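You operate a simulated robot arm through the tools that you are given. There is no shell and no other tool. Be economical: measure what you need, move in short steps, check, and stop when the job is done.

Carry out the task below with a simulated robot arm. There is one attempt and no reset: what you move stays moved.

Task
Wipe the finger marks off the tall clear tube, stand it in the tube well and cork it.
Fine: use the grey pad and put it back; use the grey cork. What is to be rubbed or washed off counts as gone when no trace of it is left.

It is judged by the outcome, as a careful person would: the job done as asked, and still so three seconds after it is handed in. It fails if anything else is knocked over, pushed out of place, dropped, spilled or broken.

Robot
A 7-joint arm with a four-finger gripper on a trunk, on a base that drives. Base frame: it is fixed to the floor where the robot stands at the start and does not move with it; the origin is under the middle of the robot, x ahead of it, y to its left, z up; the surface under the hand at the start is at about z = 0.85. Readings come in m, rad, newtons and seconds.
Its first joint turns from -1.204 to 3.002 rad. Places, roughly: grey cork (3x3x4 cm) [0.5, -0.6, 0.9]; grey pad (6x5x3 cm) [0.5, 0.1, 0.9]; tube well [0.6, -0.4, 0.9]. Payload 3.67 kg.
Tool frame: the origin (TCP) lies between the finger pads and is the grasp point; the fingertips stand 0.028 m ahead of it; z points along the fingers, y is the line along which they close. Largest opening 0.112 m; the body of the gripper starts 0.073 m behind the TCP.
Orientation is that of the tool frame in the base frame, as [roll, pitch, yaw] about the fixed x, y, z axes, in that order (R = Rz(yaw) Ry(pitch) Rx(roll)). With the fingers straight down and closing along the base's y, the tool's x points along the base's -x, its y along +y and its z along -z.

Tools
- The arm moves only by the tool jog_arm. Its argument "increments" is a list of rows, each a list of 3 entries, a list of its own where there are three numbers: the shift along the tool's x, y, z in m, then the turn, a rotation vector about the tool's x, y, z in degrees, then the closure, from 0 (fully open) to 1 (shut). In form: [[[x, y, z], [rx, ry, rz], claw], ...]. A call has 1 to 12 rows; each row shifts and turns the commanded pose from where the row before left it, along the tool's axes as they then stand. Each row takes 0.2 s and may step no farther than 0.05 m and 0.15 rad from the row before; otherwise, or with a gripper value out of range, the whole call is refused. Where a pose cannot be reached the arm comes as near as it can. A force on the tool above 60 N (or 10 N above the force at the start of the call, whichever is more), or a blocked arm, ends the call early, and 0.2 s more pass. Each finger halts on what it meets, pressing with about 23 N; the grip force reading is that of the motor and also rises with nothing between the fingers. The clock runs only during rows and for 0.2 s after the last one: add rows that do not move to give the fingers time. It gives the time, the measured TCP pose, the force on the tool (base axes), the opening and the grip force at its end, in the units of the frame above (readings bear some noise), with the torque about the TCP (base axes, N m) and any sound that the robot's microphone picked up, and new pictures: "views" is both (left out), scene, wrist or none.
- Cameras (640 x 400 px; columns grow to the right, rows downward): "scene" is now at [0.1373, -0.0192, 1.3487]; the picture's right is [-0.27, -0.96, -0.00], its down [-0.47, 0.13, -0.87] and it looks along [0.84, -0.23, -0.49] (base axes); focal length 264 px, centre (320, 200). "wrist" rides on the gripper at [0.06, -0.018, -0.104] in the tool frame; the picture's right is [0.29, 0.96, 0.00], its down [-0.80, 0.24, -0.55] and it looks along [-0.53, 0.16, 0.83] (tool axes); focal length 234 px, centre (320, 200). There is no depth. A picture from a camera that has moved, and an enlarged one, comes with that camera's place and axes in the base frame and with its lens. The place of the scene camera against the robot may be out by one fixed shift of up to 0.012 m in any direction.
- slide_trunk(by): slides the trunk up (or, below 0, down) by that many m; the arm and the scene camera ride with it, the base frame stays. It gives what a move gives, with no picture.
- roll_base(legs): drives the robot by 1 to 6 legs, each [ahead, turn to the left] in m and rad, along the robot's own axes; the way and the turn of a leg run together, so that a leg with both is an arc; at most 1.5 m and 3.142 rad a leg. The arm and the cameras ride along, it lands a little off, and it stops where it bumps. It gives what a move gives, and a new picture of the scene camera.
- aim_head(pan, tilt): turns the head with the scene camera to pan (to the left, within 1.501 rad either way) and tilt (down, from -0.506 to 1.204), counted from straight ahead of the robot. It gives what a move gives, and a new picture of the scene camera.
- enlarge(camera, box): a new picture of the part [left, top, right, bottom] of that camera's present view, enlarged. It takes no simulated time.
- close_job(): hands the job in; it is judged then, once.

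Work in short steps. Places have to be worked out from the pictures, the camera data and where the tool is seen: move nearer, look again, correct. Check each grasp and each placing, and mend what went wrong. You have 120 turns and 260 pictures in all, those below and enlarged ones among them. Open the gripper and draw the arm clear of the work before you hand the job in, unless the task says otherwise; then end with one line.

The tools are called after "Emit:" by a JSON object that holds its "fn" and its "kwargs". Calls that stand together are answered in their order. jog_arm: Moves the arm, as the interface text tells. Its arguments: {"type":"object","properties":{"increments":{"type":"array"},"views":{"type":"string","enum":["both","scene","wrist","none"]}},"required":["increments"]} The other tools are called the same way: slide_trunk (by) slides the trunk up or down; roll_base (legs) drives the base; aim_head (pan, tilt) turns the head that bears the scene camera; enlarge (camera, box) takes an enlarged picture of a part of a camera's view; close_job () hands the job in.

At the start:

```text
t: 0.0
eef_pos: [0.5853, 0.0876, 1.2284]
orientation: [-3.14, 0.001, 3.14]
force: [0.4, -0.3, 0.1]
moment: [-0.01, 0.02, 0.01]
opening: 0.1121
finger_force: 0.0
trunk travel left (down, up): [-0.475, 0.365]
robot x, y, heading: [0.0021, 0.002, -0.005]
head pan, tilt: [-0.269, 0.513]
```

scene: 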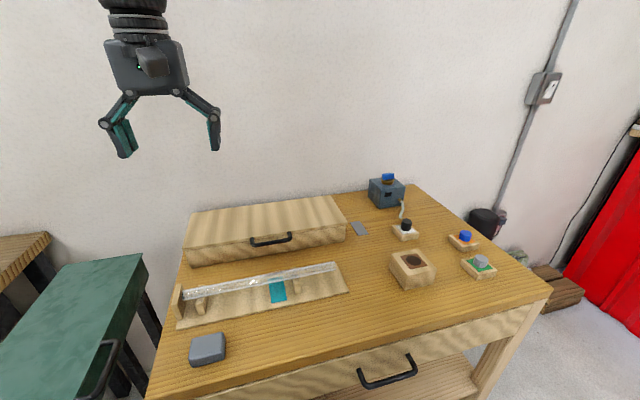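
wrist: 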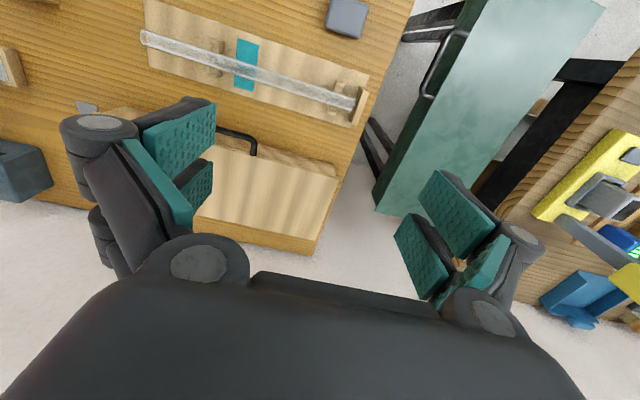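

The tube lies in a wooden rack on the table with the grey pad near it. I'll look closer at the tube and the well.

Emit:
{"fn": "enlarge", "kwargs": {"camera": "scene", "box": [150, 240, 370, 380]}}

Emit:
{"fn": "enlarge", "kwargs": {"camera": "scene", "box": [340, 160, 520, 300]}}

Emit:
{"fn": "enlarge", "kwargs": {"camera": "wrist", "box": [120, 0, 400, 140]}}

```text
2.86 times, centred on (260, 310) of scene
camera zoom: at [0.1373, -0.0192, 1.3487], right [-0.27, -0.96, 0.0], down [-0.47, 0.13, -0.87], along [0.84, -0.23, -0.49], focal length 755 px, centre (491, -114)
```

zoom: 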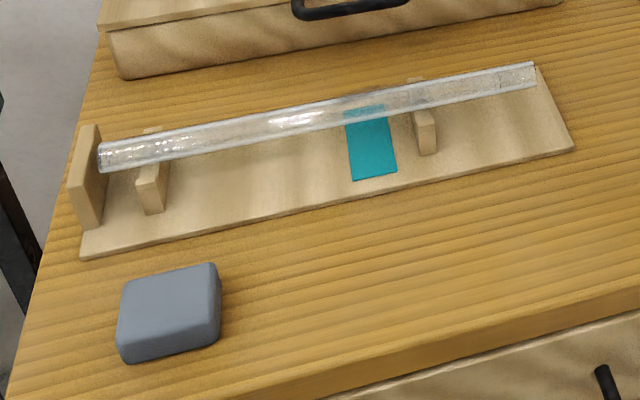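

```text
2.86 times, centred on (430, 230) of scene
camera zoom: at [0.1373, -0.0192, 1.3487], right [-0.27, -0.96, 0.0], down [-0.47, 0.13, -0.87], along [0.84, -0.23, -0.49], focal length 755 px, centre (6, 114)
```

zoom: 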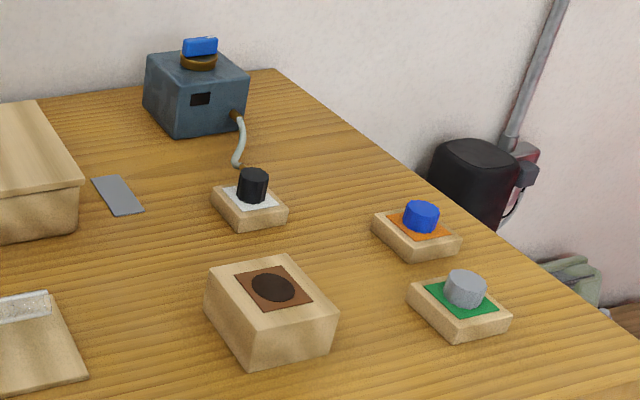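

```text
2.29 times, centred on (260, 70) of wrist
camera zoom: at [0.5249, 0.0708, 1.3315], right [-0.29, 0.96, 0.0], down [0.8, 0.24, 0.55], along [0.53, 0.16, -0.83], focal length 535 px, centre (457, 497)
```

zoom: 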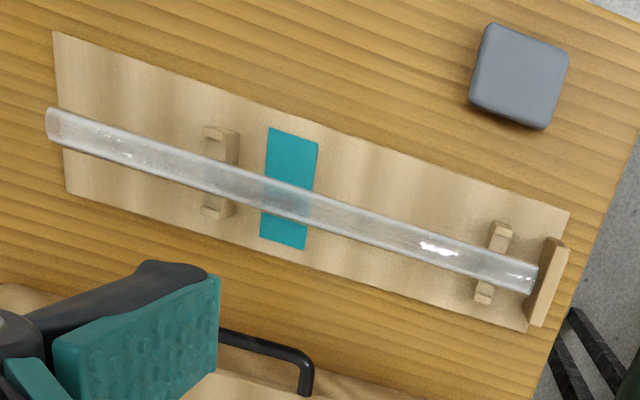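

I'll zoom in on the tube itself to find the finger marks and the open end.

Emit:
{"fn": "enlarge", "kwargs": {"camera": "scene", "box": [250, 255, 350, 315]}}

Emit:
{"fn": "enlarge", "kwargs": {"camera": "scene", "box": [170, 265, 270, 325]}}

Emit:
{"fn": "enlarge", "kwargs": {"camera": "wrist", "box": [130, 20, 250, 95]}}

Emit:
{"fn": "enlarge", "kwargs": {"camera": "wrist", "box": [250, 50, 370, 125]}}

```text
6.40 times, centred on (300, 285) of scene
camera zoom: at [0.1373, -0.0192, 1.3487], right [-0.27, -0.96, 0.0], down [-0.47, 0.13, -0.87], along [0.84, -0.23, -0.49], focal length 1692 px, centre (448, -344)
```

zoom: 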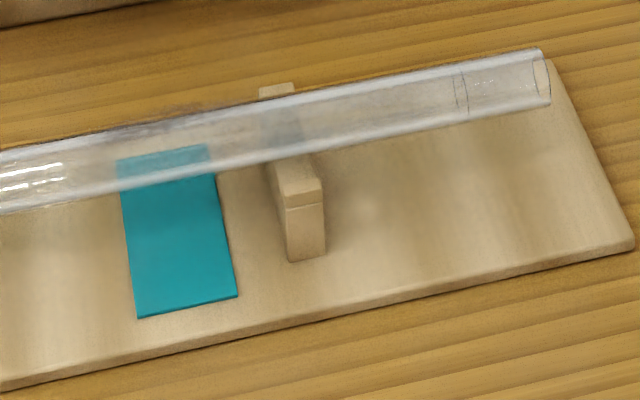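

```text
6.40 times, centred on (220, 295) of scene
camera zoom: at [0.1373, -0.0192, 1.3487], right [-0.27, -0.96, 0.0], down [-0.47, 0.13, -0.87], along [0.84, -0.23, -0.49], focal length 1692 px, centre (960, -408)
```

zoom: 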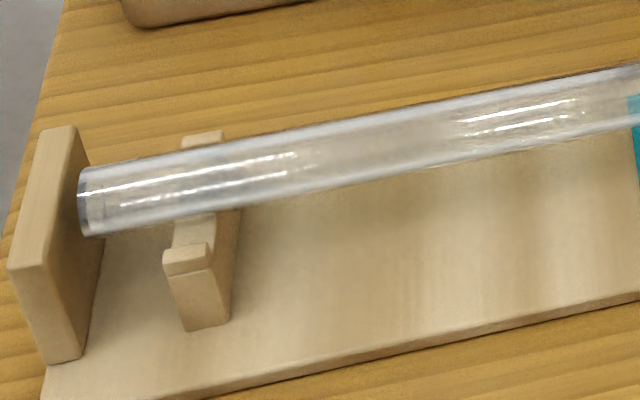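

```text
5.33 times, centred on (190, 58) of wrist
camera zoom: at [0.5249, 0.0708, 1.3315], right [-0.29, 0.96, 0.0], down [0.8, 0.24, 0.55], along [0.53, 0.16, -0.83], focal length 1249 px, centre (1013, 960)
```

zoom: 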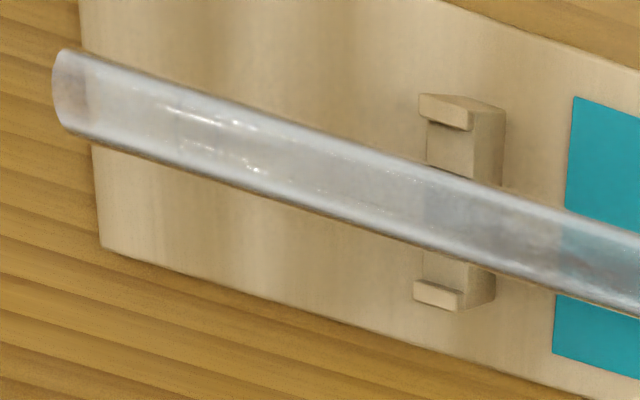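

```text
5.33 times, centred on (310, 88) of wrist
camera zoom: at [0.5249, 0.0708, 1.3315], right [-0.29, 0.96, 0.0], down [0.8, 0.24, 0.55], along [0.53, 0.16, -0.83], focal length 1249 px, centre (373, 800)
```

zoom: 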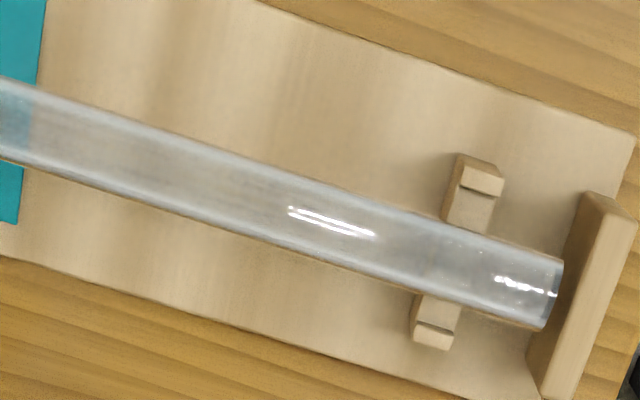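

The open end seems to be the right (−y) end. I bring the wrist camera nearer to the mid tube to look for marks.

Emit:
{"fn": "jog_arm", "kwargs": {"increments": [[[0.015, -0.0263, 0.032], [0, 0, 0], 0], [[0.015, -0.0263, 0.032], [0, 0, 0], 0], [[0.015, -0.0263, 0.032], [0, 0, 0], 0], [[0.015, -0.0263, 0.032], [0, 0, 0], 0], [[0.015, -0.0263, 0.032], [0, 0, 0], 0], [[0.015, -0.0263, 0.032], [0, 0, 0], 0]], "views": "both"}}

```text
t: 1.4
eef_pos: [0.4937, -0.0699, 1.0357]
orientation: [-3.139, 0.0, -3.141]
force: [0.0, 0.6, -0.2]
moment: [0.02, 0.04, -0.03]
opening: 0.1118
finger_force: 0.2
trunk travel left (down, up): [-0.475, 0.365]
robot x, y, heading: [-0.0015, -0.0021, -0.0]
head pan, tilt: [-0.269, 0.513]
camera scene: at [0.1373, -0.0201, 1.3487], right [-0.27, -0.96, 0.0], down [-0.47, 0.13, -0.87], along [0.84, -0.23, -0.49], focal length 264 px, centre (320, 200)
camera wrist: at [0.4329, -0.0893, 1.1385], right [-0.29, 0.96, 0.0], down [0.8, 0.24, 0.55], along [0.53, 0.16, -0.83], focal length 234 px, centre (320, 200)
```

scene: 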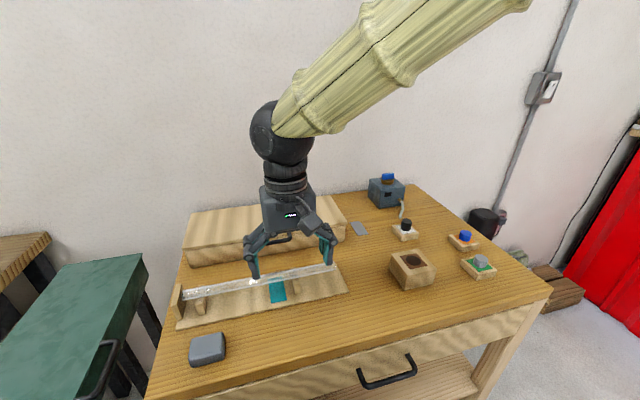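
wrist: 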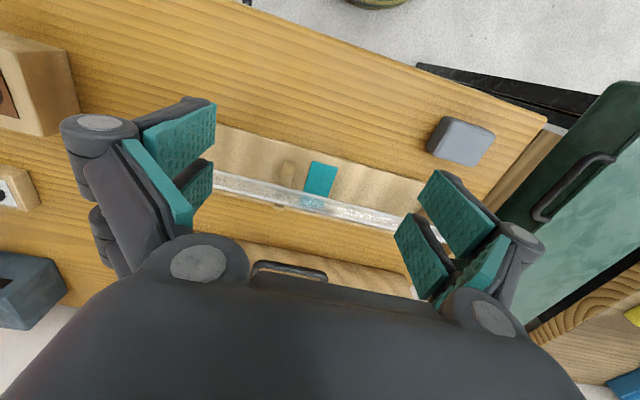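

Emit:
{"fn": "enlarge", "kwargs": {"camera": "wrist", "box": [210, 150, 330, 225]}}

Emit:
{"fn": "enlarge", "kwargs": {"camera": "wrist", "box": [300, 160, 420, 235]}}

```text
5.33 times, centred on (270, 188) of wrist
camera zoom: at [0.4329, -0.0893, 1.1385], right [-0.29, 0.96, 0.0], down [0.8, 0.24, 0.55], along [0.53, 0.16, -0.83], focal length 1249 px, centre (587, 267)
```

zoom: 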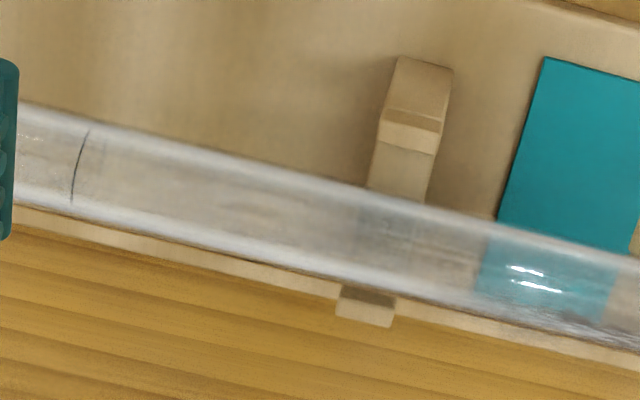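

```text
5.33 times, centred on (360, 198) of wrist
camera zoom: at [0.4329, -0.0893, 1.1385], right [-0.29, 0.96, 0.0], down [0.8, 0.24, 0.55], along [0.53, 0.16, -0.83], focal length 1249 px, centre (107, 213)
```

zoom: 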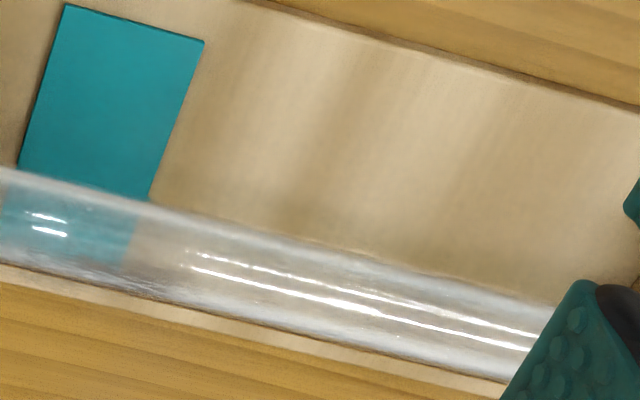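

There's a brownish smudge on the far side of the tube near the teal strip. I'll look from the far side by moving ahead and tilting the tool back.

Emit:
{"fn": "jog_arm", "kwargs": {"increments": [[[-0.0412, 0.004, -0.013], [0, 0, 0], 0], [[-0.0412, 0.004, -0.013], [0, 0, 0], 0], [[-0.0412, 0.004, -0.013], [0, 0, 0], 0], [[-0.0412, 0.004, -0.013], [0, 0, 0], 0], [[-0.0412, 0.004, -0.013], [0, 0, 0], 0], [[0, 0, 0], [0, 8, 0], 0], [[0, 0, 0], [0, 8, 0], 0], [[0, 0, 0], [0, 8, 0], 0], [[0, 0, 0], [0, 8, 0], 0], [[0, 0, 0], [0, 8, 0], 0]], "views": "wrist"}}

```text
t: 3.6
eef_pos: [0.7016, -0.0484, 1.1002]
orientation: [3.14, -0.701, 3.141]
force: [0.9, 0.3, 0.2]
moment: [0.01, 0.05, 0.02]
opening: 0.1119
finger_force: 0.0
trunk travel left (down, up): [-0.475, 0.365]
robot x, y, heading: [-0.0003, -0.0003, -0.001]
head pan, tilt: [-0.269, 0.513]
camera wrist: at [0.7231, -0.0672, 1.2175], right [-0.22, 0.96, 0.19], down [0.97, 0.24, -0.09], along [-0.13, 0.16, -0.98], focal length 234 px, centre (320, 200)
```

wrist: 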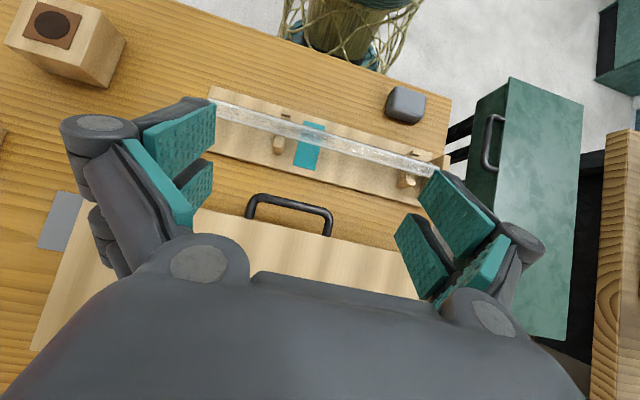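

Emit:
{"fn": "enlarge", "kwargs": {"camera": "wrist", "box": [200, 90, 320, 165]}}

Emit:
{"fn": "enlarge", "kwargs": {"camera": "wrist", "box": [290, 110, 370, 160]}}

Emit:
{"fn": "enlarge", "kwargs": {"camera": "wrist", "box": [340, 120, 460, 195]}}

```text
5.33 times, centred on (260, 128) of wrist
camera zoom: at [0.7231, -0.0672, 1.2175], right [-0.22, 0.96, 0.19], down [0.97, 0.24, -0.09], along [-0.13, 0.16, -0.98], focal length 1249 px, centre (640, 587)
```

zoom: 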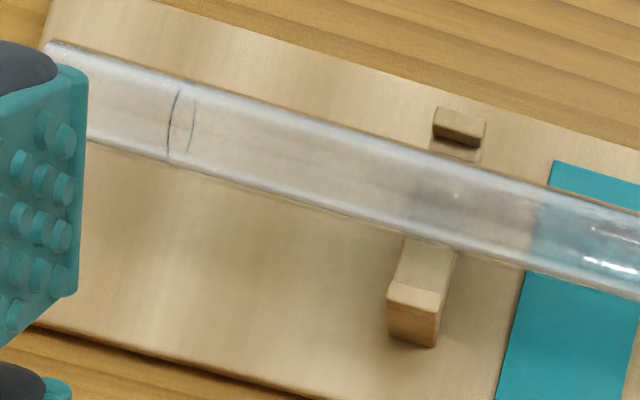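

```text
8.00 times, centred on (330, 135) of wrist
camera zoom: at [0.7231, -0.0672, 1.2175], right [-0.22, 0.96, 0.19], down [0.97, 0.24, -0.09], along [-0.13, 0.16, -0.98], focal length 1873 px, centre (240, 720)
```

zoom: 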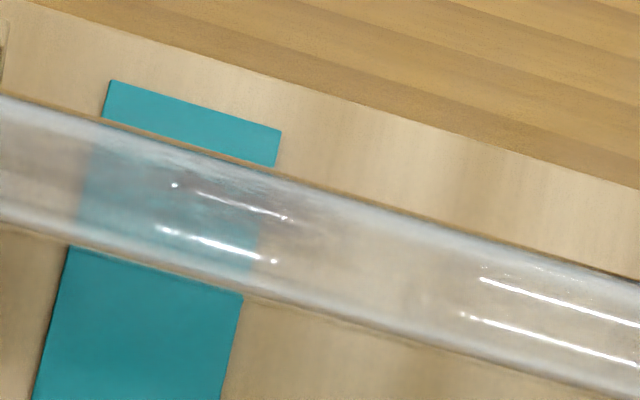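

```text
5.33 times, centred on (400, 158) of wrist
camera zoom: at [0.7231, -0.0672, 1.2175], right [-0.22, 0.96, 0.19], down [0.97, 0.24, -0.09], along [-0.13, 0.16, -0.98], focal length 1249 px, centre (-107, 427)
```

zoom: 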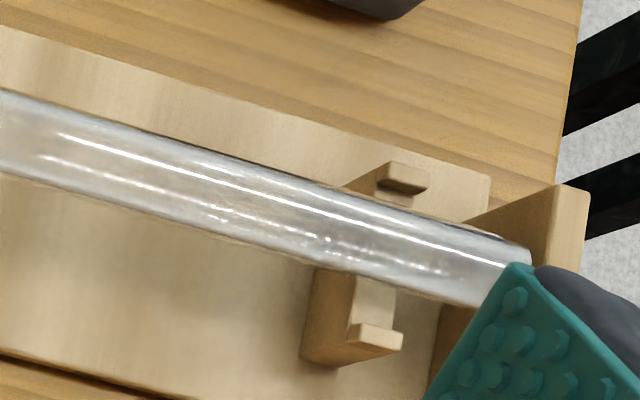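

Marks look like a translucent haze around the teal region. I'll move the camera closer.

Emit:
{"fn": "jog_arm", "kwargs": {"increments": [[[-0.0137, 0.0043, 0.043], [0, 0, 0], 0], [[-0.0137, 0.0043, 0.043], [0, 0, 0], 0], [[-0.0137, 0.0043, 0.043], [0, 0, 0], 0]], "views": "wrist"}}

Emit:
{"fn": "enlarge", "kwargs": {"camera": "wrist", "box": [220, 60, 380, 160]}}

```text
t: 4.4
eef_pos: [0.6488, -0.0352, 0.9762]
orientation: [3.141, -0.697, -3.141]
force: [0.4, -0.4, -0.3]
moment: [0.02, 0.01, -0.01]
opening: 0.1116
finger_force: 0.1
trunk travel left (down, up): [-0.475, 0.365]
robot x, y, heading: [0.0037, -0.0009, 0.001]
head pan, tilt: [-0.269, 0.513]
camera wrist: at [0.6699, -0.054, 1.0924], right [-0.22, 0.96, 0.19], down [0.97, 0.24, -0.09], along [-0.13, 0.16, -0.98], focal length 234 px, centre (320, 200)
```

wrist: 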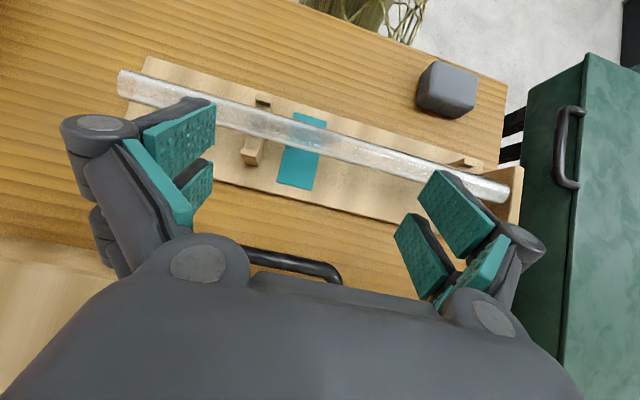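

```text
4.00 times, centred on (300, 110) of wrist
camera zoom: at [0.6699, -0.054, 1.0924], right [-0.22, 0.96, 0.19], down [0.97, 0.24, -0.09], along [-0.13, 0.16, -0.98], focal length 937 px, centre (400, 560)
```

zoom: 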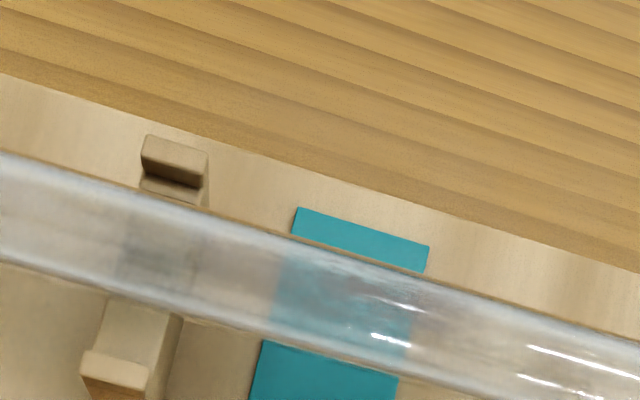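

Emit:
{"fn": "enlarge", "kwargs": {"camera": "wrist", "box": [250, 100, 330, 150]}}

Emit:
{"fn": "enlarge", "kwargs": {"camera": "wrist", "box": [310, 115, 410, 175]}}

Emit:
{"fn": "enlarge", "kwargs": {"camera": "wrist", "box": [205, 85, 275, 130]}}

```text
8.00 times, centred on (290, 125) of wrist
camera zoom: at [0.6699, -0.054, 1.0924], right [-0.22, 0.96, 0.19], down [0.97, 0.24, -0.09], along [-0.13, 0.16, -0.98], focal length 1873 px, centre (560, 800)
```

zoom: 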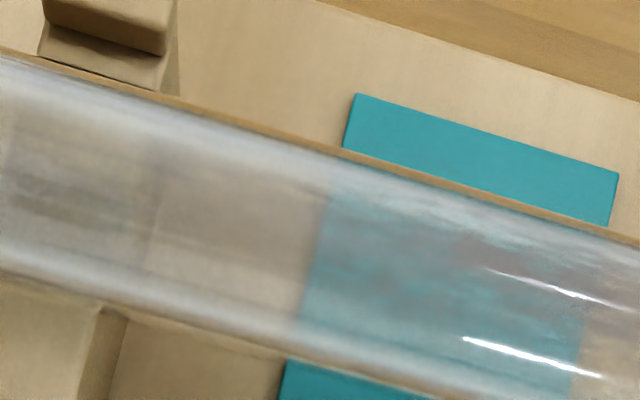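

```text
6.40 times, centred on (360, 145) of wrist
camera zoom: at [0.6699, -0.054, 1.0924], right [-0.22, 0.96, 0.19], down [0.97, 0.24, -0.09], along [-0.13, 0.16, -0.98], focal length 1499 px, centre (64, 552)
```

zoom: 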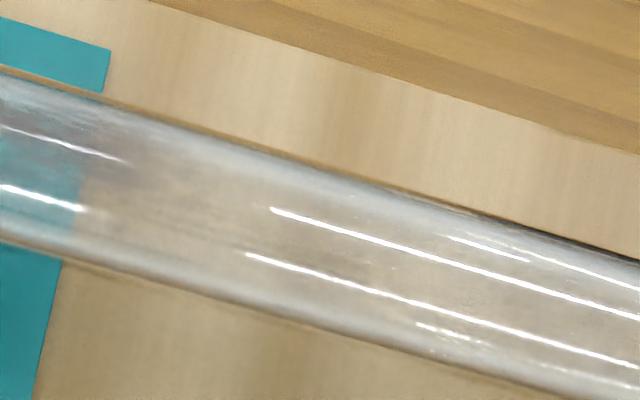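

```text
8.89 times, centred on (240, 108) of wrist
camera zoom: at [0.6699, -0.054, 1.0924], right [-0.22, 0.96, 0.19], down [0.97, 0.24, -0.09], along [-0.13, 0.16, -0.98], focal length 2082 px, centre (1031, 1022)
```

zoom: 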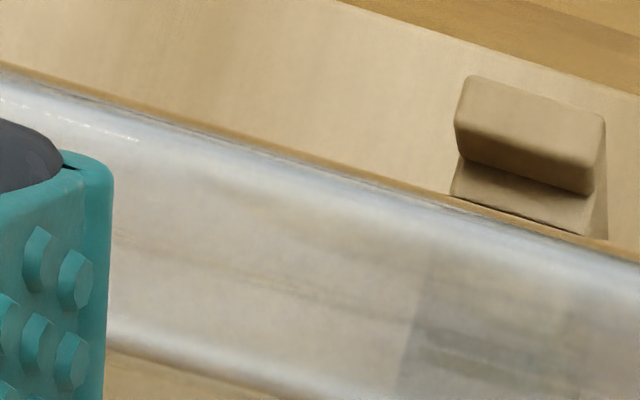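

The smudges sit around y≈−0.08…0 on the tube. I judge the pad to be at (0.475, 0.097), square with the axes. I'll go over it, untilting, then turn the tool 90° so that the fingers close along x.

Emit:
{"fn": "jog_arm", "kwargs": {"increments": [[[0, 0, -0.03], [0, -8, 0], 0], [[0, 0, -0.03], [0, -8, 0], 0], [[0, 0, -0.03], [0, -8, 0], 0], [[0, 0, -0.03], [0, -8, 0], 0], [[0, 0, -0.03], [0, -8, 0], 0], [[0.0375, 0.022, 0.01], [0, 0, 0], 0], [[0.0375, 0.022, 0.01], [0, 0, 0], 0], [[0.0375, 0.022, 0.01], [0, 0, 0], 0], [[0.0375, 0.022, 0.01], [0, 0, 0], 0], [[0.0375, 0.022, 0.01], [0, 0, 0], 0], [[0.0375, 0.022, 0.01], [0, 0, 0], 0]], "views": "none"}}

Emit:
{"fn": "jog_arm", "kwargs": {"increments": [[[0, 0, 0], [0, 0, 8.2], 0], [[0, 0, 0], [0, 0, 8.2], 0], [[0, 0, 0], [0, 0, 8.2], 0], [[0, 0, 0], [0, 0, 8.2], 0], [[0, 0, 0], [0, 0, 8.2], 0], [[0, 0, 0], [0, 0, 8.2], 0], [[0, 0, 0], [0, 0, 8.2], 0], [[0, 0, 0], [0, 0, 8.2], 0], [[0, 0, 0], [0, 0, 8.2], 0], [[0, 0, 0], [0, 0, 8.2], 0], [[0, 0, 0], [0, 0, 8.0], 0]], "views": "both"}}

```text
t: 6.8
eef_pos: [0.483, 0.095, 1.0523]
orientation: [-3.14, 0.002, -3.141]
force: [0.2, -0.1, -0.6]
moment: [0.04, -0.02, -0.04]
opening: 0.1119
finger_force: 0.1
trunk travel left (down, up): [-0.475, 0.365]
robot x, y, heading: [-0.0008, 0.0001, -0.002]
head pan, tilt: [-0.269, 0.513]
```

```text
t: 9.2
eef_pos: [0.4837, 0.0964, 1.0515]
orientation: [3.141, -0.001, 1.57]
force: [0.7, 0.5, 0.5]
moment: [-0.01, 0.0, -0.02]
opening: 0.1122
finger_force: 0.1
trunk travel left (down, up): [-0.475, 0.365]
robot x, y, heading: [-0.0006, 0.0002, 0.002]
head pan, tilt: [-0.269, 0.513]
camera scene: at [0.1373, -0.0192, 1.3487], right [-0.27, -0.96, 0.0], down [-0.47, 0.13, -0.87], along [0.84, -0.23, -0.49], focal length 264 px, centre (320, 200)
camera wrist: at [0.4659, 0.1559, 1.1539], right [0.96, 0.29, 0.0], down [0.24, -0.8, 0.55], along [0.16, -0.53, -0.83], focal length 234 px, centre (320, 200)
```

scene: 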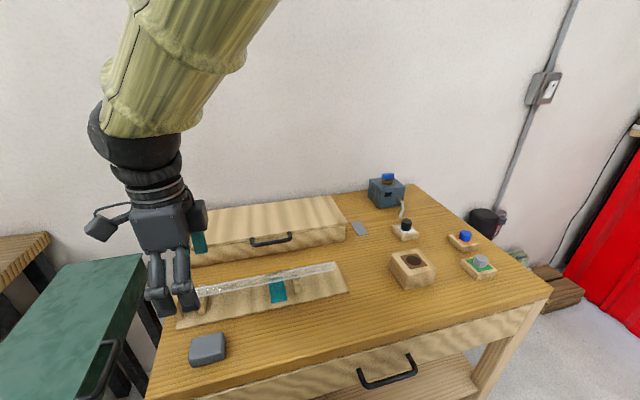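
wrist: 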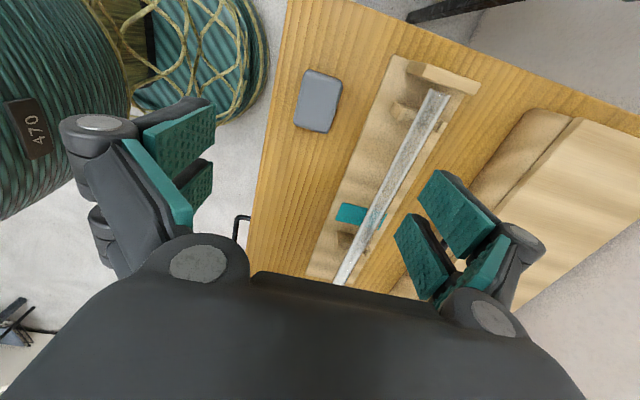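

Pad centre reads about (0.479, 0.106). I go down partway and re-check.

Emit:
{"fn": "jog_arm", "kwargs": {"increments": [[[0.004, -0.0025, 0.0425], [0, 0, 0], 0], [[0.004, -0.0025, 0.0425], [0, 0, 0], 0]], "views": "wrist"}}

```text
t: 9.8
eef_pos: [0.4819, 0.1021, 0.9703]
orientation: [-3.114, -0.044, 1.556]
force: [0.4, -0.8, 0.4]
moment: [0.0, 0.03, -0.02]
opening: 0.1118
finger_force: 0.0
trunk travel left (down, up): [-0.475, 0.365]
robot x, y, heading: [-0.0005, -0.0011, -0.004]
head pan, tilt: [-0.269, 0.513]
camera wrist: at [0.4679, 0.1572, 1.0754], right [0.96, 0.27, -0.01], down [0.24, -0.83, 0.51], along [0.13, -0.49, -0.86], focal length 234 px, centre (320, 200)
```

wrist: 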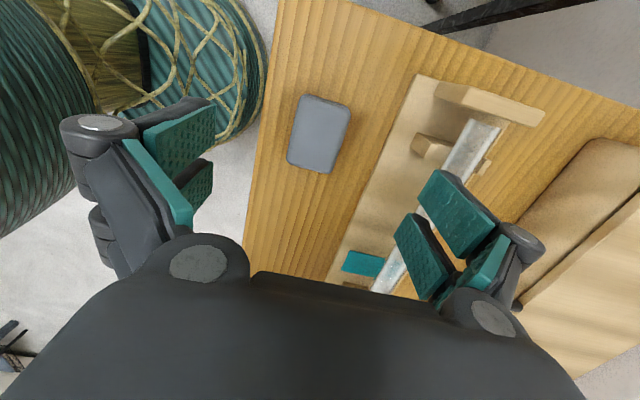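

The orientation drifts here: the reach is too close in. I'll rise a little and back the base up by 0.12 m to have better reach.

Emit:
{"fn": "jog_arm", "kwargs": {"increments": [[[0, 0, -0.04], [0, 0, 0], 0], [[0, 0, -0.03], [0, 0, 0], 0]], "views": "none"}}

Emit:
{"fn": "roll_base", "kwargs": {"legs": [[-0.12, 0]]}}

```text
t: 10.4
eef_pos: [0.4772, 0.1042, 1.0375]
orientation: [3.14, 0.001, 1.574]
force: [0.5, -0.1, 0.5]
moment: [0.03, 0.02, -0.03]
opening: 0.1121
finger_force: 0.1
trunk travel left (down, up): [-0.475, 0.365]
robot x, y, heading: [-0.0008, 0.0034, -0.001]
head pan, tilt: [-0.269, 0.513]
```

```text
t: 11.6
eef_pos: [0.3554, 0.104, 1.0364]
orientation: [3.141, -0.001, 1.57]
force: [0.5, 0.5, -0.1]
moment: [-0.01, -0.04, -0.01]
opening: 0.1118
finger_force: 0.0
trunk travel left (down, up): [-0.475, 0.365]
robot x, y, heading: [-0.1211, -0.0015, 0.004]
head pan, tilt: [-0.269, 0.513]
camera scene: at [0.0146, -0.0192, 1.3489], right [-0.27, -0.96, 0.0], down [-0.47, 0.13, -0.87], along [0.84, -0.23, -0.49], focal length 264 px, centre (320, 200)
```

scene: 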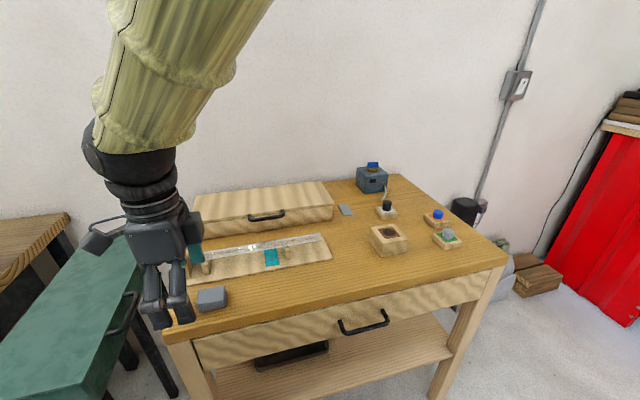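

Emit:
{"fn": "jog_arm", "kwargs": {"increments": [[[0.0005, 0.042, 0.01], [0, 0, 0], 0], [[0.0005, 0.042, 0.01], [0, 0, 0], 0], [[0.001, 0.04, 0.015], [0, 0, 0], 0], [[0, 0, 0.045], [0, 0, 0], 0]], "views": "wrist"}}

```text
t: 12.6
eef_pos: [0.4865, 0.1004, 0.9694]
orientation: [-3.139, -0.046, 1.555]
force: [0.0, -0.6, 0.0]
moment: [0.05, 0.01, -0.02]
opening: 0.1121
finger_force: 0.0
trunk travel left (down, up): [-0.475, 0.365]
robot x, y, heading: [-0.1249, -0.0002, -0.003]
head pan, tilt: [-0.269, 0.513]
camera wrist: at [0.4696, 0.1559, 1.0746], right [0.96, 0.27, 0.01], down [0.23, -0.82, 0.52], along [0.15, -0.49, -0.86], focal length 234 px, centre (320, 200)
```

wrist: 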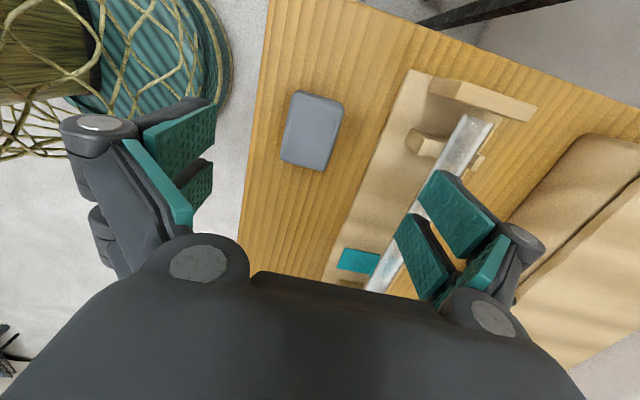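

Still slightly off its pose at this height, so the arm is near a limit; I'll raise the hand and lower the trunk.

Emit:
{"fn": "jog_arm", "kwargs": {"increments": [[[0, 0, -0.045], [0, 0, 0], 0], [[0, 0, -0.045], [0, 0, 0], 0], [[0, 0, -0.045], [0, 0, 0], 0], [[0, 0, -0.045], [0, 0, 0], 0]], "views": "none"}}

Emit:
{"fn": "slide_trunk", "kwargs": {"by": -0.18}}

Emit:
{"fn": "jog_arm", "kwargs": {"increments": [[[0, 0, 0.02], [0, 0, 0], 0]], "views": "both"}}

```text
t: 13.6
eef_pos: [0.4824, 0.0898, 1.1455]
orientation: [-3.121, -0.056, 1.558]
force: [-1.7, -1.3, 1.0]
moment: [0.09, -0.19, -0.01]
opening: 0.1119
finger_force: 0.0
trunk travel left (down, up): [-0.475, 0.365]
robot x, y, heading: [-0.1202, 0.0033, -0.002]
head pan, tilt: [-0.269, 0.513]
```

```text
t: 15.6
eef_pos: [0.4884, 0.0936, 0.961]
orientation: [-3.116, -0.053, 1.558]
force: [0.9, -0.5, 0.2]
moment: [0.0, 0.01, 0.02]
opening: 0.1118
finger_force: 0.0
trunk travel left (down, up): [-0.295, 0.545]
robot x, y, heading: [-0.1221, -0.0005, -0.005]
head pan, tilt: [-0.269, 0.513]
```

```text
t: 16.0
eef_pos: [0.4898, 0.0891, 0.9505]
orientation: [-3.117, -0.079, 1.552]
force: [-0.6, 0.3, -0.7]
moment: [-0.02, 0.0, -0.02]
opening: 0.1119
finger_force: 0.1
trunk travel left (down, up): [-0.295, 0.545]
robot x, y, heading: [-0.1224, 0.0034, -0.006]
head pan, tilt: [-0.269, 0.513]
camera scene: at [0.0178, -0.0107, 1.1665], right [-0.17, -0.98, 0.0], down [-0.5, 0.09, -0.86], along [0.85, -0.15, -0.51], focal length 264 px, centre (320, 200)
camera wrist: at [0.475, 0.1415, 1.0579], right [0.96, 0.27, 0.0], down [0.24, -0.84, 0.48], along [0.13, -0.47, -0.88], focal length 234 px, centre (320, 200)
```

scene: 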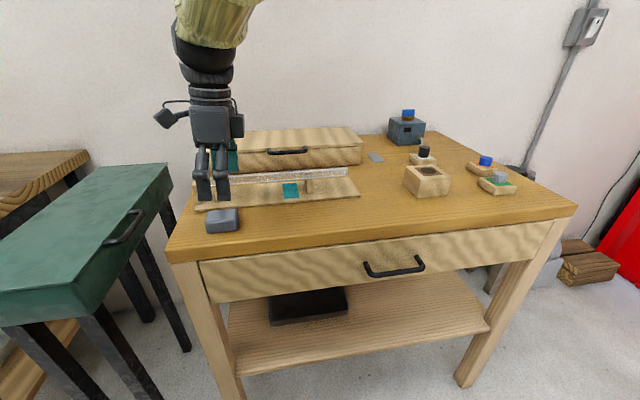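
wrist: 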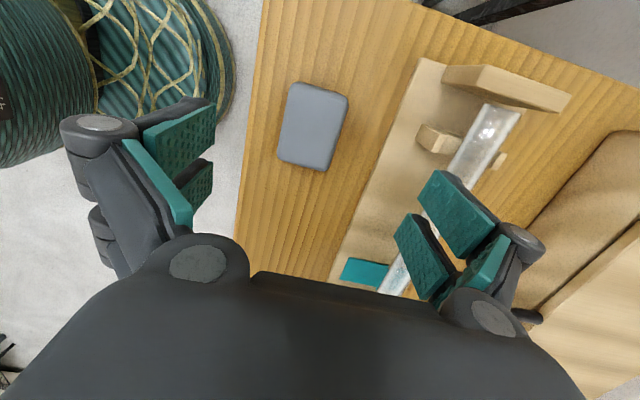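

The yaw looks like the limiting factor. Joint 1's range favours targets on the robot's left, so I'll raise the trunk again and turn the base right by 0.6 rad.

Emit:
{"fn": "slide_trunk", "kwargs": {"by": 0.2}}

Emit:
{"fn": "roll_base", "kwargs": {"legs": [[0, -0.6]]}}

Emit:
{"fn": "aim_head", "kwargs": {"pan": 0.4, "tilt": 0.55}}

```text
t: 18.2
eef_pos: [0.4898, 0.0904, 1.1491]
orientation: [-3.116, -0.078, 1.554]
force: [0.1, -0.4, -0.8]
moment: [-0.06, 0.03, 0.0]
opening: 0.1117
finger_force: 0.1
trunk travel left (down, up): [-0.495, 0.345]
robot x, y, heading: [-0.1187, -0.0023, -0.003]
head pan, tilt: [-0.269, 0.513]
```

```text
t: 20.2
eef_pos: [0.4332, -0.2692, 1.1497]
orientation: [-3.117, -0.079, 0.956]
force: [0.9, -0.5, 0.0]
moment: [0.04, 0.02, 0.0]
opening: 0.1122
finger_force: 0.1
trunk travel left (down, up): [-0.495, 0.345]
robot x, y, heading: [-0.1203, -0.0002, -0.6]
head pan, tilt: [-0.269, 0.513]
camera scene: at [-0.0153, -0.0864, 1.3673], right [-0.7, -0.72, 0.0], down [-0.36, 0.35, -0.86], along [0.62, -0.6, -0.5], focal length 264 px, centre (320, 200)
```

scene: 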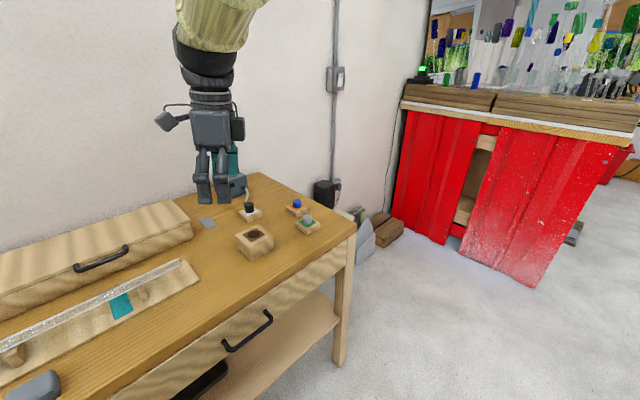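

```text
t: 21.3
eef_pos: [0.4341, -0.2699, 1.1488]
orientation: [-3.112, -0.08, 0.955]
force: [-0.2, -0.6, -0.6]
moment: [-0.01, 0.0, 0.04]
opening: 0.112
finger_force: 0.2
trunk travel left (down, up): [-0.495, 0.345]
robot x, y, heading: [-0.1213, -0.001, -0.595]
head pan, tilt: [0.4, 0.55]
camera scene: at [-0.0145, -0.0855, 1.3673], right [-0.69, -0.72, 0.0], down [-0.37, 0.35, -0.86], along [0.62, -0.6, -0.5], focal length 264 px, centre (320, 200)
```

scene: 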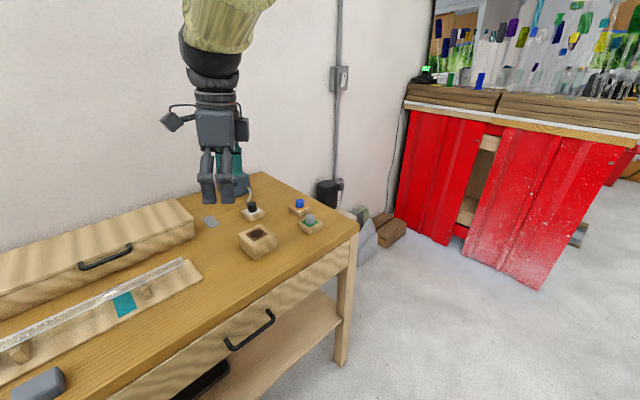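

Now I rotate the tool back to close along base x and check the tilt.

Emit:
{"fn": "jog_arm", "kwargs": {"increments": [[[0, 0, 0], [0, 0, -8.2], 0], [[0, 0, 0], [0, 0, -8.2], 0], [[0, 0, 0], [0, 0, -8.2], 0], [[0, 0, 0], [0, 0, -8.2], 0], [[0, 0, 0], [0, 0, -2.0], 0]], "views": "scene"}}

```text
t: 22.5
eef_pos: [0.4346, -0.2691, 1.1505]
orientation: [3.118, -0.077, 1.568]
force: [-0.2, 0.2, -0.2]
moment: [-0.03, -0.05, 0.0]
opening: 0.1119
finger_force: 0.0
trunk travel left (down, up): [-0.495, 0.345]
robot x, y, heading: [-0.122, -0.0036, -0.598]
head pan, tilt: [0.4, 0.55]
camera scene: at [0.0082, -0.0405, 1.3654], right [-0.2, -0.98, 0.0], down [-0.51, 0.1, -0.85], along [0.84, -0.17, -0.52], focal length 264 px, centre (320, 200)
```

scene: 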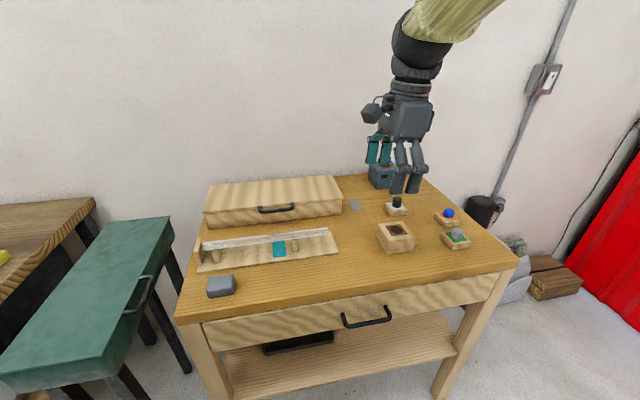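

Emit:
{"fn": "jog_arm", "kwargs": {"increments": [[[0, 0, 0], [1.35, -4.4, 0], 0], [[0.0415, 0.005, 0.01], [0, 0, 0], 0], [[0.0415, 0.005, 0.01], [0, 0, 0], 0], [[0.0415, 0.005, 0.01], [0, 0, 0], 0], [[0.0415, 0.005, 0.01], [0, 0, 0], 0], [[0.0415, 0.005, 0.01], [0, 0, 0], 0], [[0.0415, 0.005, 0.01], [0, 0, 0], 0], [[0.0415, 0.005, 0.01], [0, 0, 0], 0], [[0.0415, 0.005, 0.01], [0, 0, 0], 0], [[0.0415, 0.005, 0.01], [0, 0, 0], 0], [[0, 0, 0.045], [0, 0, 0], 0], [[0, 0, 0.045], [0, 0, 0], 0]], "views": "wrist"}}

```text
t: 25.1
eef_pos: [0.5045, 0.0578, 1.0864]
orientation: [3.046, -0.096, 1.501]
force: [-0.4, -0.4, 0.5]
moment: [-0.03, 0.01, -0.02]
opening: 0.112
finger_force: 0.0
trunk travel left (down, up): [-0.495, 0.345]
robot x, y, heading: [-0.1212, -0.0039, -0.595]
head pan, tilt: [0.4, 0.55]
stopped in row 12: the arm was blocked; the commanded pose is now the measured one
camera wrist: at [0.4794, 0.1097, 1.1923], right [0.97, 0.21, 0.12], down [0.13, -0.86, 0.5], along [0.21, -0.47, -0.86], focal length 234 px, centre (320, 200)
```

wrist: 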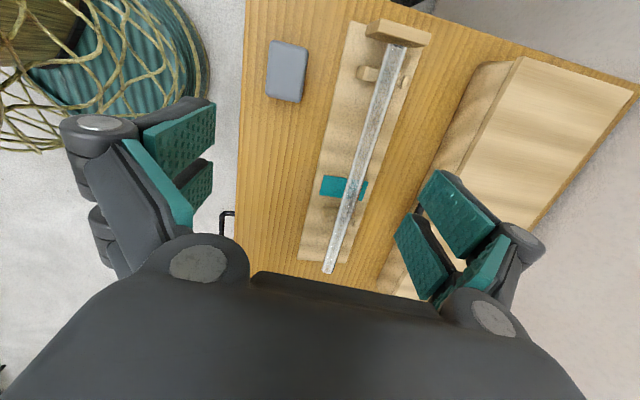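

The limit is tool yaw relative to the arm's radial direction, so the robot should stand further left (toward +y) to face the tube at an angle. I'll raise the hand, unwind the yaw, and drive around to about (−0.12, 0.4).

Emit:
{"fn": "jog_arm", "kwargs": {"increments": [[[0, 0, -0.02], [0, 0, -8.2], 0], [[0, 0, -0.02], [0, 0, -8.2], 0], [[0, 0, -0.02], [0, 0, -8.2], 0], [[0, 0, -0.02], [0, 0, -8.2], 0], [[0, 0, -0.02], [0, 0, -8.2], 0], [[0, 0, 0], [0, 0, -8.2], 0], [[0, 0, 0], [0, 0, -8.2], 0]], "views": "none"}}

Emit:
{"fn": "roll_base", "kwargs": {"legs": [[0, -0.6], [-0.43, 0], [0, 1.2], [0.14, 0], [0, -0.4]]}}

```text
t: 26.6
eef_pos: [0.4938, 0.049, 1.1852]
orientation: [3.011, 0.029, 2.501]
force: [-0.6, -0.3, -0.3]
moment: [-0.02, -0.01, 0.01]
opening: 0.112
finger_force: 0.1
trunk travel left (down, up): [-0.495, 0.345]
robot x, y, heading: [-0.1232, 0.0036, -0.601]
head pan, tilt: [0.4, 0.55]
```

```text
t: 36.0
eef_pos: [0.4482, 0.5797, 1.1844]
orientation: [3.012, 0.031, 2.705]
force: [-0.3, -0.1, -0.7]
moment: [0.02, -0.01, 0.02]
opening: 0.1119
finger_force: 0.0
trunk travel left (down, up): [-0.495, 0.345]
robot x, y, heading: [-0.1431, 0.4037, -0.4]
head pan, tilt: [0.4, 0.55]
camera scene: at [-0.0074, 0.3939, 1.3647], right [0.05, -1.0, 0.0], down [-0.53, -0.02, -0.85], along [0.85, 0.04, -0.53], focal length 264 px, centre (320, 200)
```

scene: 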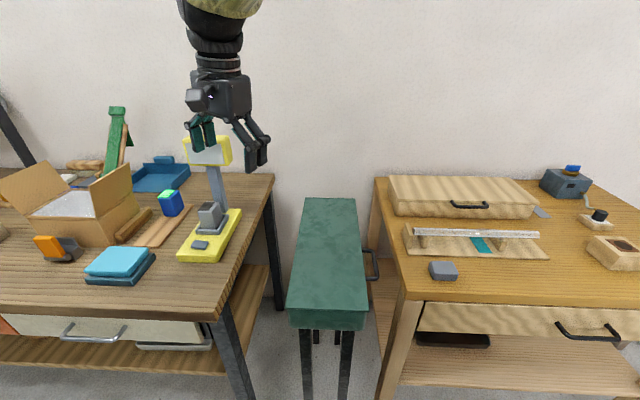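

Now standing left of the tube. I level the tool and move back over the pad, then yaw to close along x.

Emit:
{"fn": "jog_arm", "kwargs": {"increments": [[[0, 0, 0], [7.4, 1.8, 0], 0], [[-0.0222, -0.0404, 0.0084], [0, 0, 0], 0], [[-0.0222, -0.0404, 0.0084], [0, 0, 0], 0], [[-0.0222, -0.0404, 0.0084], [0, 0, 0], 0], [[-0.0222, -0.0404, 0.0084], [0, 0, 0], 0], [[-0.0222, -0.0404, 0.0084], [0, 0, 0], 0], [[-0.0222, -0.0404, 0.0084], [0, 0, 0], 0], [[-0.0222, -0.0404, 0.0084], [0, 0, 0], 0], [[-0.0222, -0.0404, 0.0084], [0, 0, 0], 0], [[-0.0222, -0.0404, 0.0084], [0, 0, 0], 0], [[-0.0222, -0.0404, 0.0084], [0, 0, 0], 0]], "views": "none"}}

Emit:
{"fn": "jog_arm", "kwargs": {"increments": [[[0, 0, 0], [0, 0, 8.1], 0], [[0, 0, 0], [0, 0, 8.1], 0], [[0, 0, 0], [0, 0, 8.1], 0], [[0, 0, 0], [0, 0, 8.1], 0], [[0, 0, 0], [0, 0, 8.1], 0], [[0, 0, 0], [0, 0, 8.1], 0], [[0, 0, 0], [0, 0, 8.1], 0], [[0, 0, 0], [0, 0, 8.1], 0]], "views": "wrist"}}

Emit:
{"fn": "aim_head", "kwargs": {"pan": -0.1, "tilt": 0.6}}

```text
t: 38.4
eef_pos: [0.4803, 0.1184, 1.0988]
orientation: [3.141, -0.002, 2.708]
force: [0.0, 0.1, -0.6]
moment: [0.05, -0.01, 0.02]
opening: 0.112
finger_force: 0.1
trunk travel left (down, up): [-0.495, 0.345]
robot x, y, heading: [-0.1422, 0.4057, -0.394]
head pan, tilt: [0.4, 0.55]
```

```text
t: 40.2
eef_pos: [0.478, 0.1145, 1.1106]
orientation: [3.125, -0.027, 1.569]
force: [0.0, -0.4, 0.2]
moment: [-0.01, -0.01, -0.03]
opening: 0.1123
finger_force: 0.0
trunk travel left (down, up): [-0.495, 0.345]
robot x, y, heading: [-0.1421, 0.4043, -0.392]
head pan, tilt: [0.4, 0.55]
camera wrist: at [0.458, 0.1707, 1.2144], right [0.96, 0.29, 0.02], down [0.23, -0.81, 0.54], along [0.17, -0.51, -0.84], focal length 234 px, centre (320, 200)
```

wrist: 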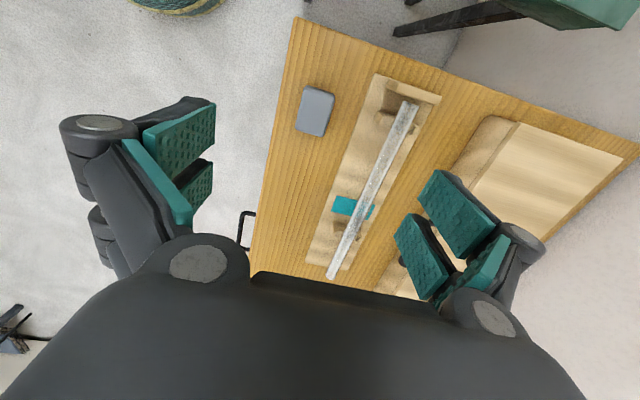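

```text
t: 41.2
eef_pos: [0.4784, 0.1111, 1.1089]
orientation: [3.128, -0.026, 1.569]
force: [0.0, -0.3, 0.5]
moment: [0.02, 0.01, 0.02]
opening: 0.1119
finger_force: 0.2
trunk travel left (down, up): [-0.495, 0.345]
robot x, y, heading: [-0.1398, 0.4027, -0.395]
head pan, tilt: [-0.099, 0.6]
camera scene: at [-0.0078, 0.3851, 1.3634], right [-0.05, -1.0, 0.0], down [-0.54, 0.03, -0.84], along [0.84, -0.05, -0.54], focal length 264 px, centre (320, 200)
```

scene: 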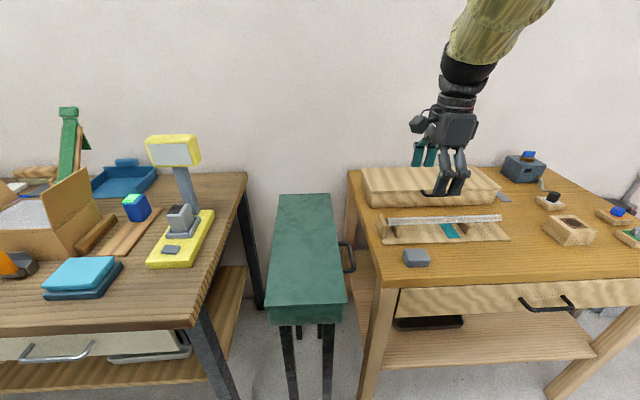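

There's still a small tilt error, so I'll probe where the yaw limit starts by unwinding in steps.

Emit:
{"fn": "jog_arm", "kwargs": {"increments": [[[0, 0, 0], [0, 0, -8], 0], [[0, 0, 0], [0, 0, -8], 0]], "views": "none"}}

Emit:
{"fn": "jog_arm", "kwargs": {"increments": [[[0, 0, 0], [0, 0, -8], 0], [[0, 0, 0], [0, 0, -8], 0]], "views": "none"}}

Emit:
{"fn": "jog_arm", "kwargs": {"increments": [[[0, 0, 0.05], [0, 0, 0], 0], [[0, 0, 0.05], [0, 0, 0], 0], [[0, 0, 0.02], [0, 0, 0], 0]], "views": "none"}}

```text
t: 41.8
eef_pos: [0.4778, 0.1173, 1.0993]
orientation: [-3.139, -0.002, 1.854]
force: [0.5, 0.1, 0.7]
moment: [0.04, -0.03, -0.01]
opening: 0.1118
finger_force: 0.0
trunk travel left (down, up): [-0.495, 0.345]
robot x, y, heading: [-0.1451, 0.4058, -0.398]
head pan, tilt: [-0.099, 0.6]
```

```text
t: 42.4
eef_pos: [0.4788, 0.1202, 1.1005]
orientation: [-3.139, 0.0, 2.137]
force: [-0.3, -0.2, -0.6]
moment: [0.02, -0.05, 0.02]
opening: 0.1122
finger_force: 0.0
trunk travel left (down, up): [-0.495, 0.345]
robot x, y, heading: [-0.145, 0.4023, -0.396]
head pan, tilt: [-0.099, 0.6]
```

```text
t: 43.2
eef_pos: [0.48, 0.1206, 0.9794]
orientation: [-3.14, -0.001, 2.134]
force: [0.0, 0.3, 0.0]
moment: [-0.03, 0.0, -0.02]
opening: 0.1121
finger_force: 0.2
trunk travel left (down, up): [-0.495, 0.345]
robot x, y, heading: [-0.1433, 0.4053, -0.393]
head pan, tilt: [-0.099, 0.6]
```

Fine here at yaw 2.13. For the pad I can simply close along y (home yaw) with the tips kept above the pad's underside, so I turn to that.

Emit:
{"fn": "jog_arm", "kwargs": {"increments": [[[0, 0, 0], [0, 0, -8.2], 0], [[0, 0, 0], [0, 0, -8.2], 0], [[0, 0, 0], [0, 0, -8.2], 0], [[0, 0, 0], [0, 0, -8.2], 0], [[0, 0, 0], [0, 0, -8.2], 0], [[0, 0, 0], [0, 0, -8.2], 0], [[0, 0, 0], [0, 0, -8.2], 0]], "views": "both"}}

```text
t: 44.8
eef_pos: [0.4791, 0.1181, 0.9808]
orientation: [3.14, -0.002, 3.139]
force: [-0.5, -0.5, 0.7]
moment: [0.0, -0.02, -0.01]
opening: 0.1122
finger_force: 0.1
trunk travel left (down, up): [-0.495, 0.345]
robot x, y, heading: [-0.1465, 0.4065, -0.394]
head pan, tilt: [-0.099, 0.6]
camera scene: at [-0.0191, 0.3475, 1.3608], right [-0.47, -0.88, 0.0], down [-0.5, 0.27, -0.82], along [0.73, -0.39, -0.57], focal length 264 px, centre (320, 200)
camera wrist: at [0.4191, 0.1008, 1.0836], right [-0.28, 0.96, 0.0], down [0.8, 0.24, 0.55], along [0.53, 0.16, -0.83], focal length 234 px, centre (320, 200)
```

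scene: 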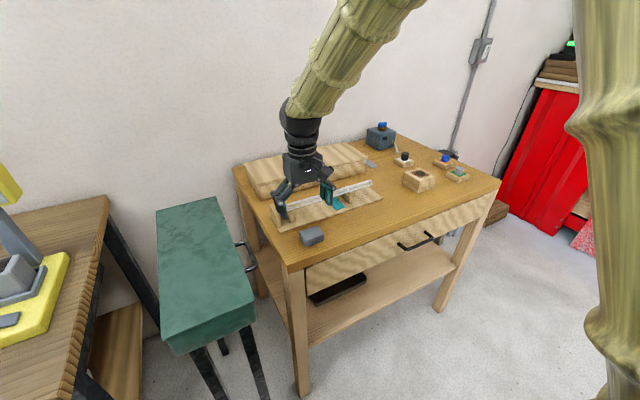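
wrist: 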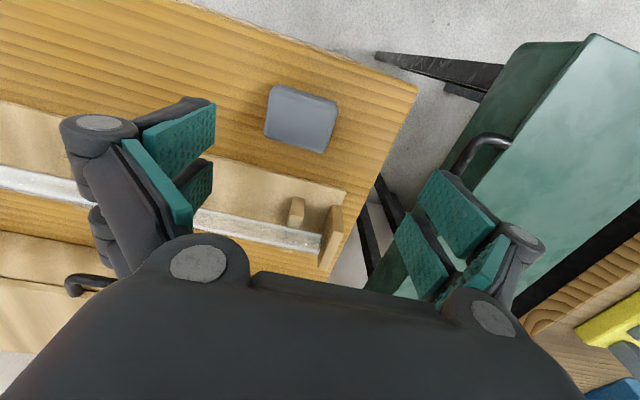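

Pad centre at about (0.474, 0.101). I go down above it and re-check.

Emit:
{"fn": "jog_arm", "kwargs": {"increments": [[[0.002, -0.0085, 0.025], [0, 0, 0], 0], [[0.002, -0.0085, 0.025], [0, 0, 0], 0]], "views": "wrist"}}

```text
t: 45.4
eef_pos: [0.4756, 0.1017, 0.9294]
orientation: [-3.141, -0.001, 3.135]
force: [-0.8, -0.6, 0.4]
moment: [0.02, 0.02, -0.01]
opening: 0.112
finger_force: 0.1
trunk travel left (down, up): [-0.495, 0.345]
robot x, y, heading: [-0.1452, 0.4071, -0.394]
head pan, tilt: [-0.099, 0.6]
camera wrist: at [0.4149, 0.0842, 1.0333], right [-0.28, 0.96, 0.0], down [0.8, 0.24, 0.55], along [0.53, 0.16, -0.83], focal length 234 px, centre (320, 200)
```

wrist: 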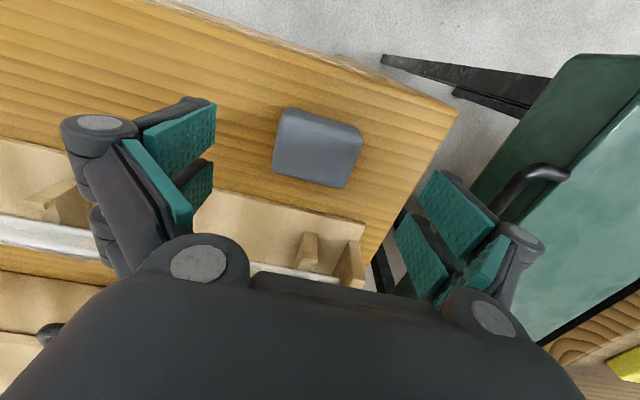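

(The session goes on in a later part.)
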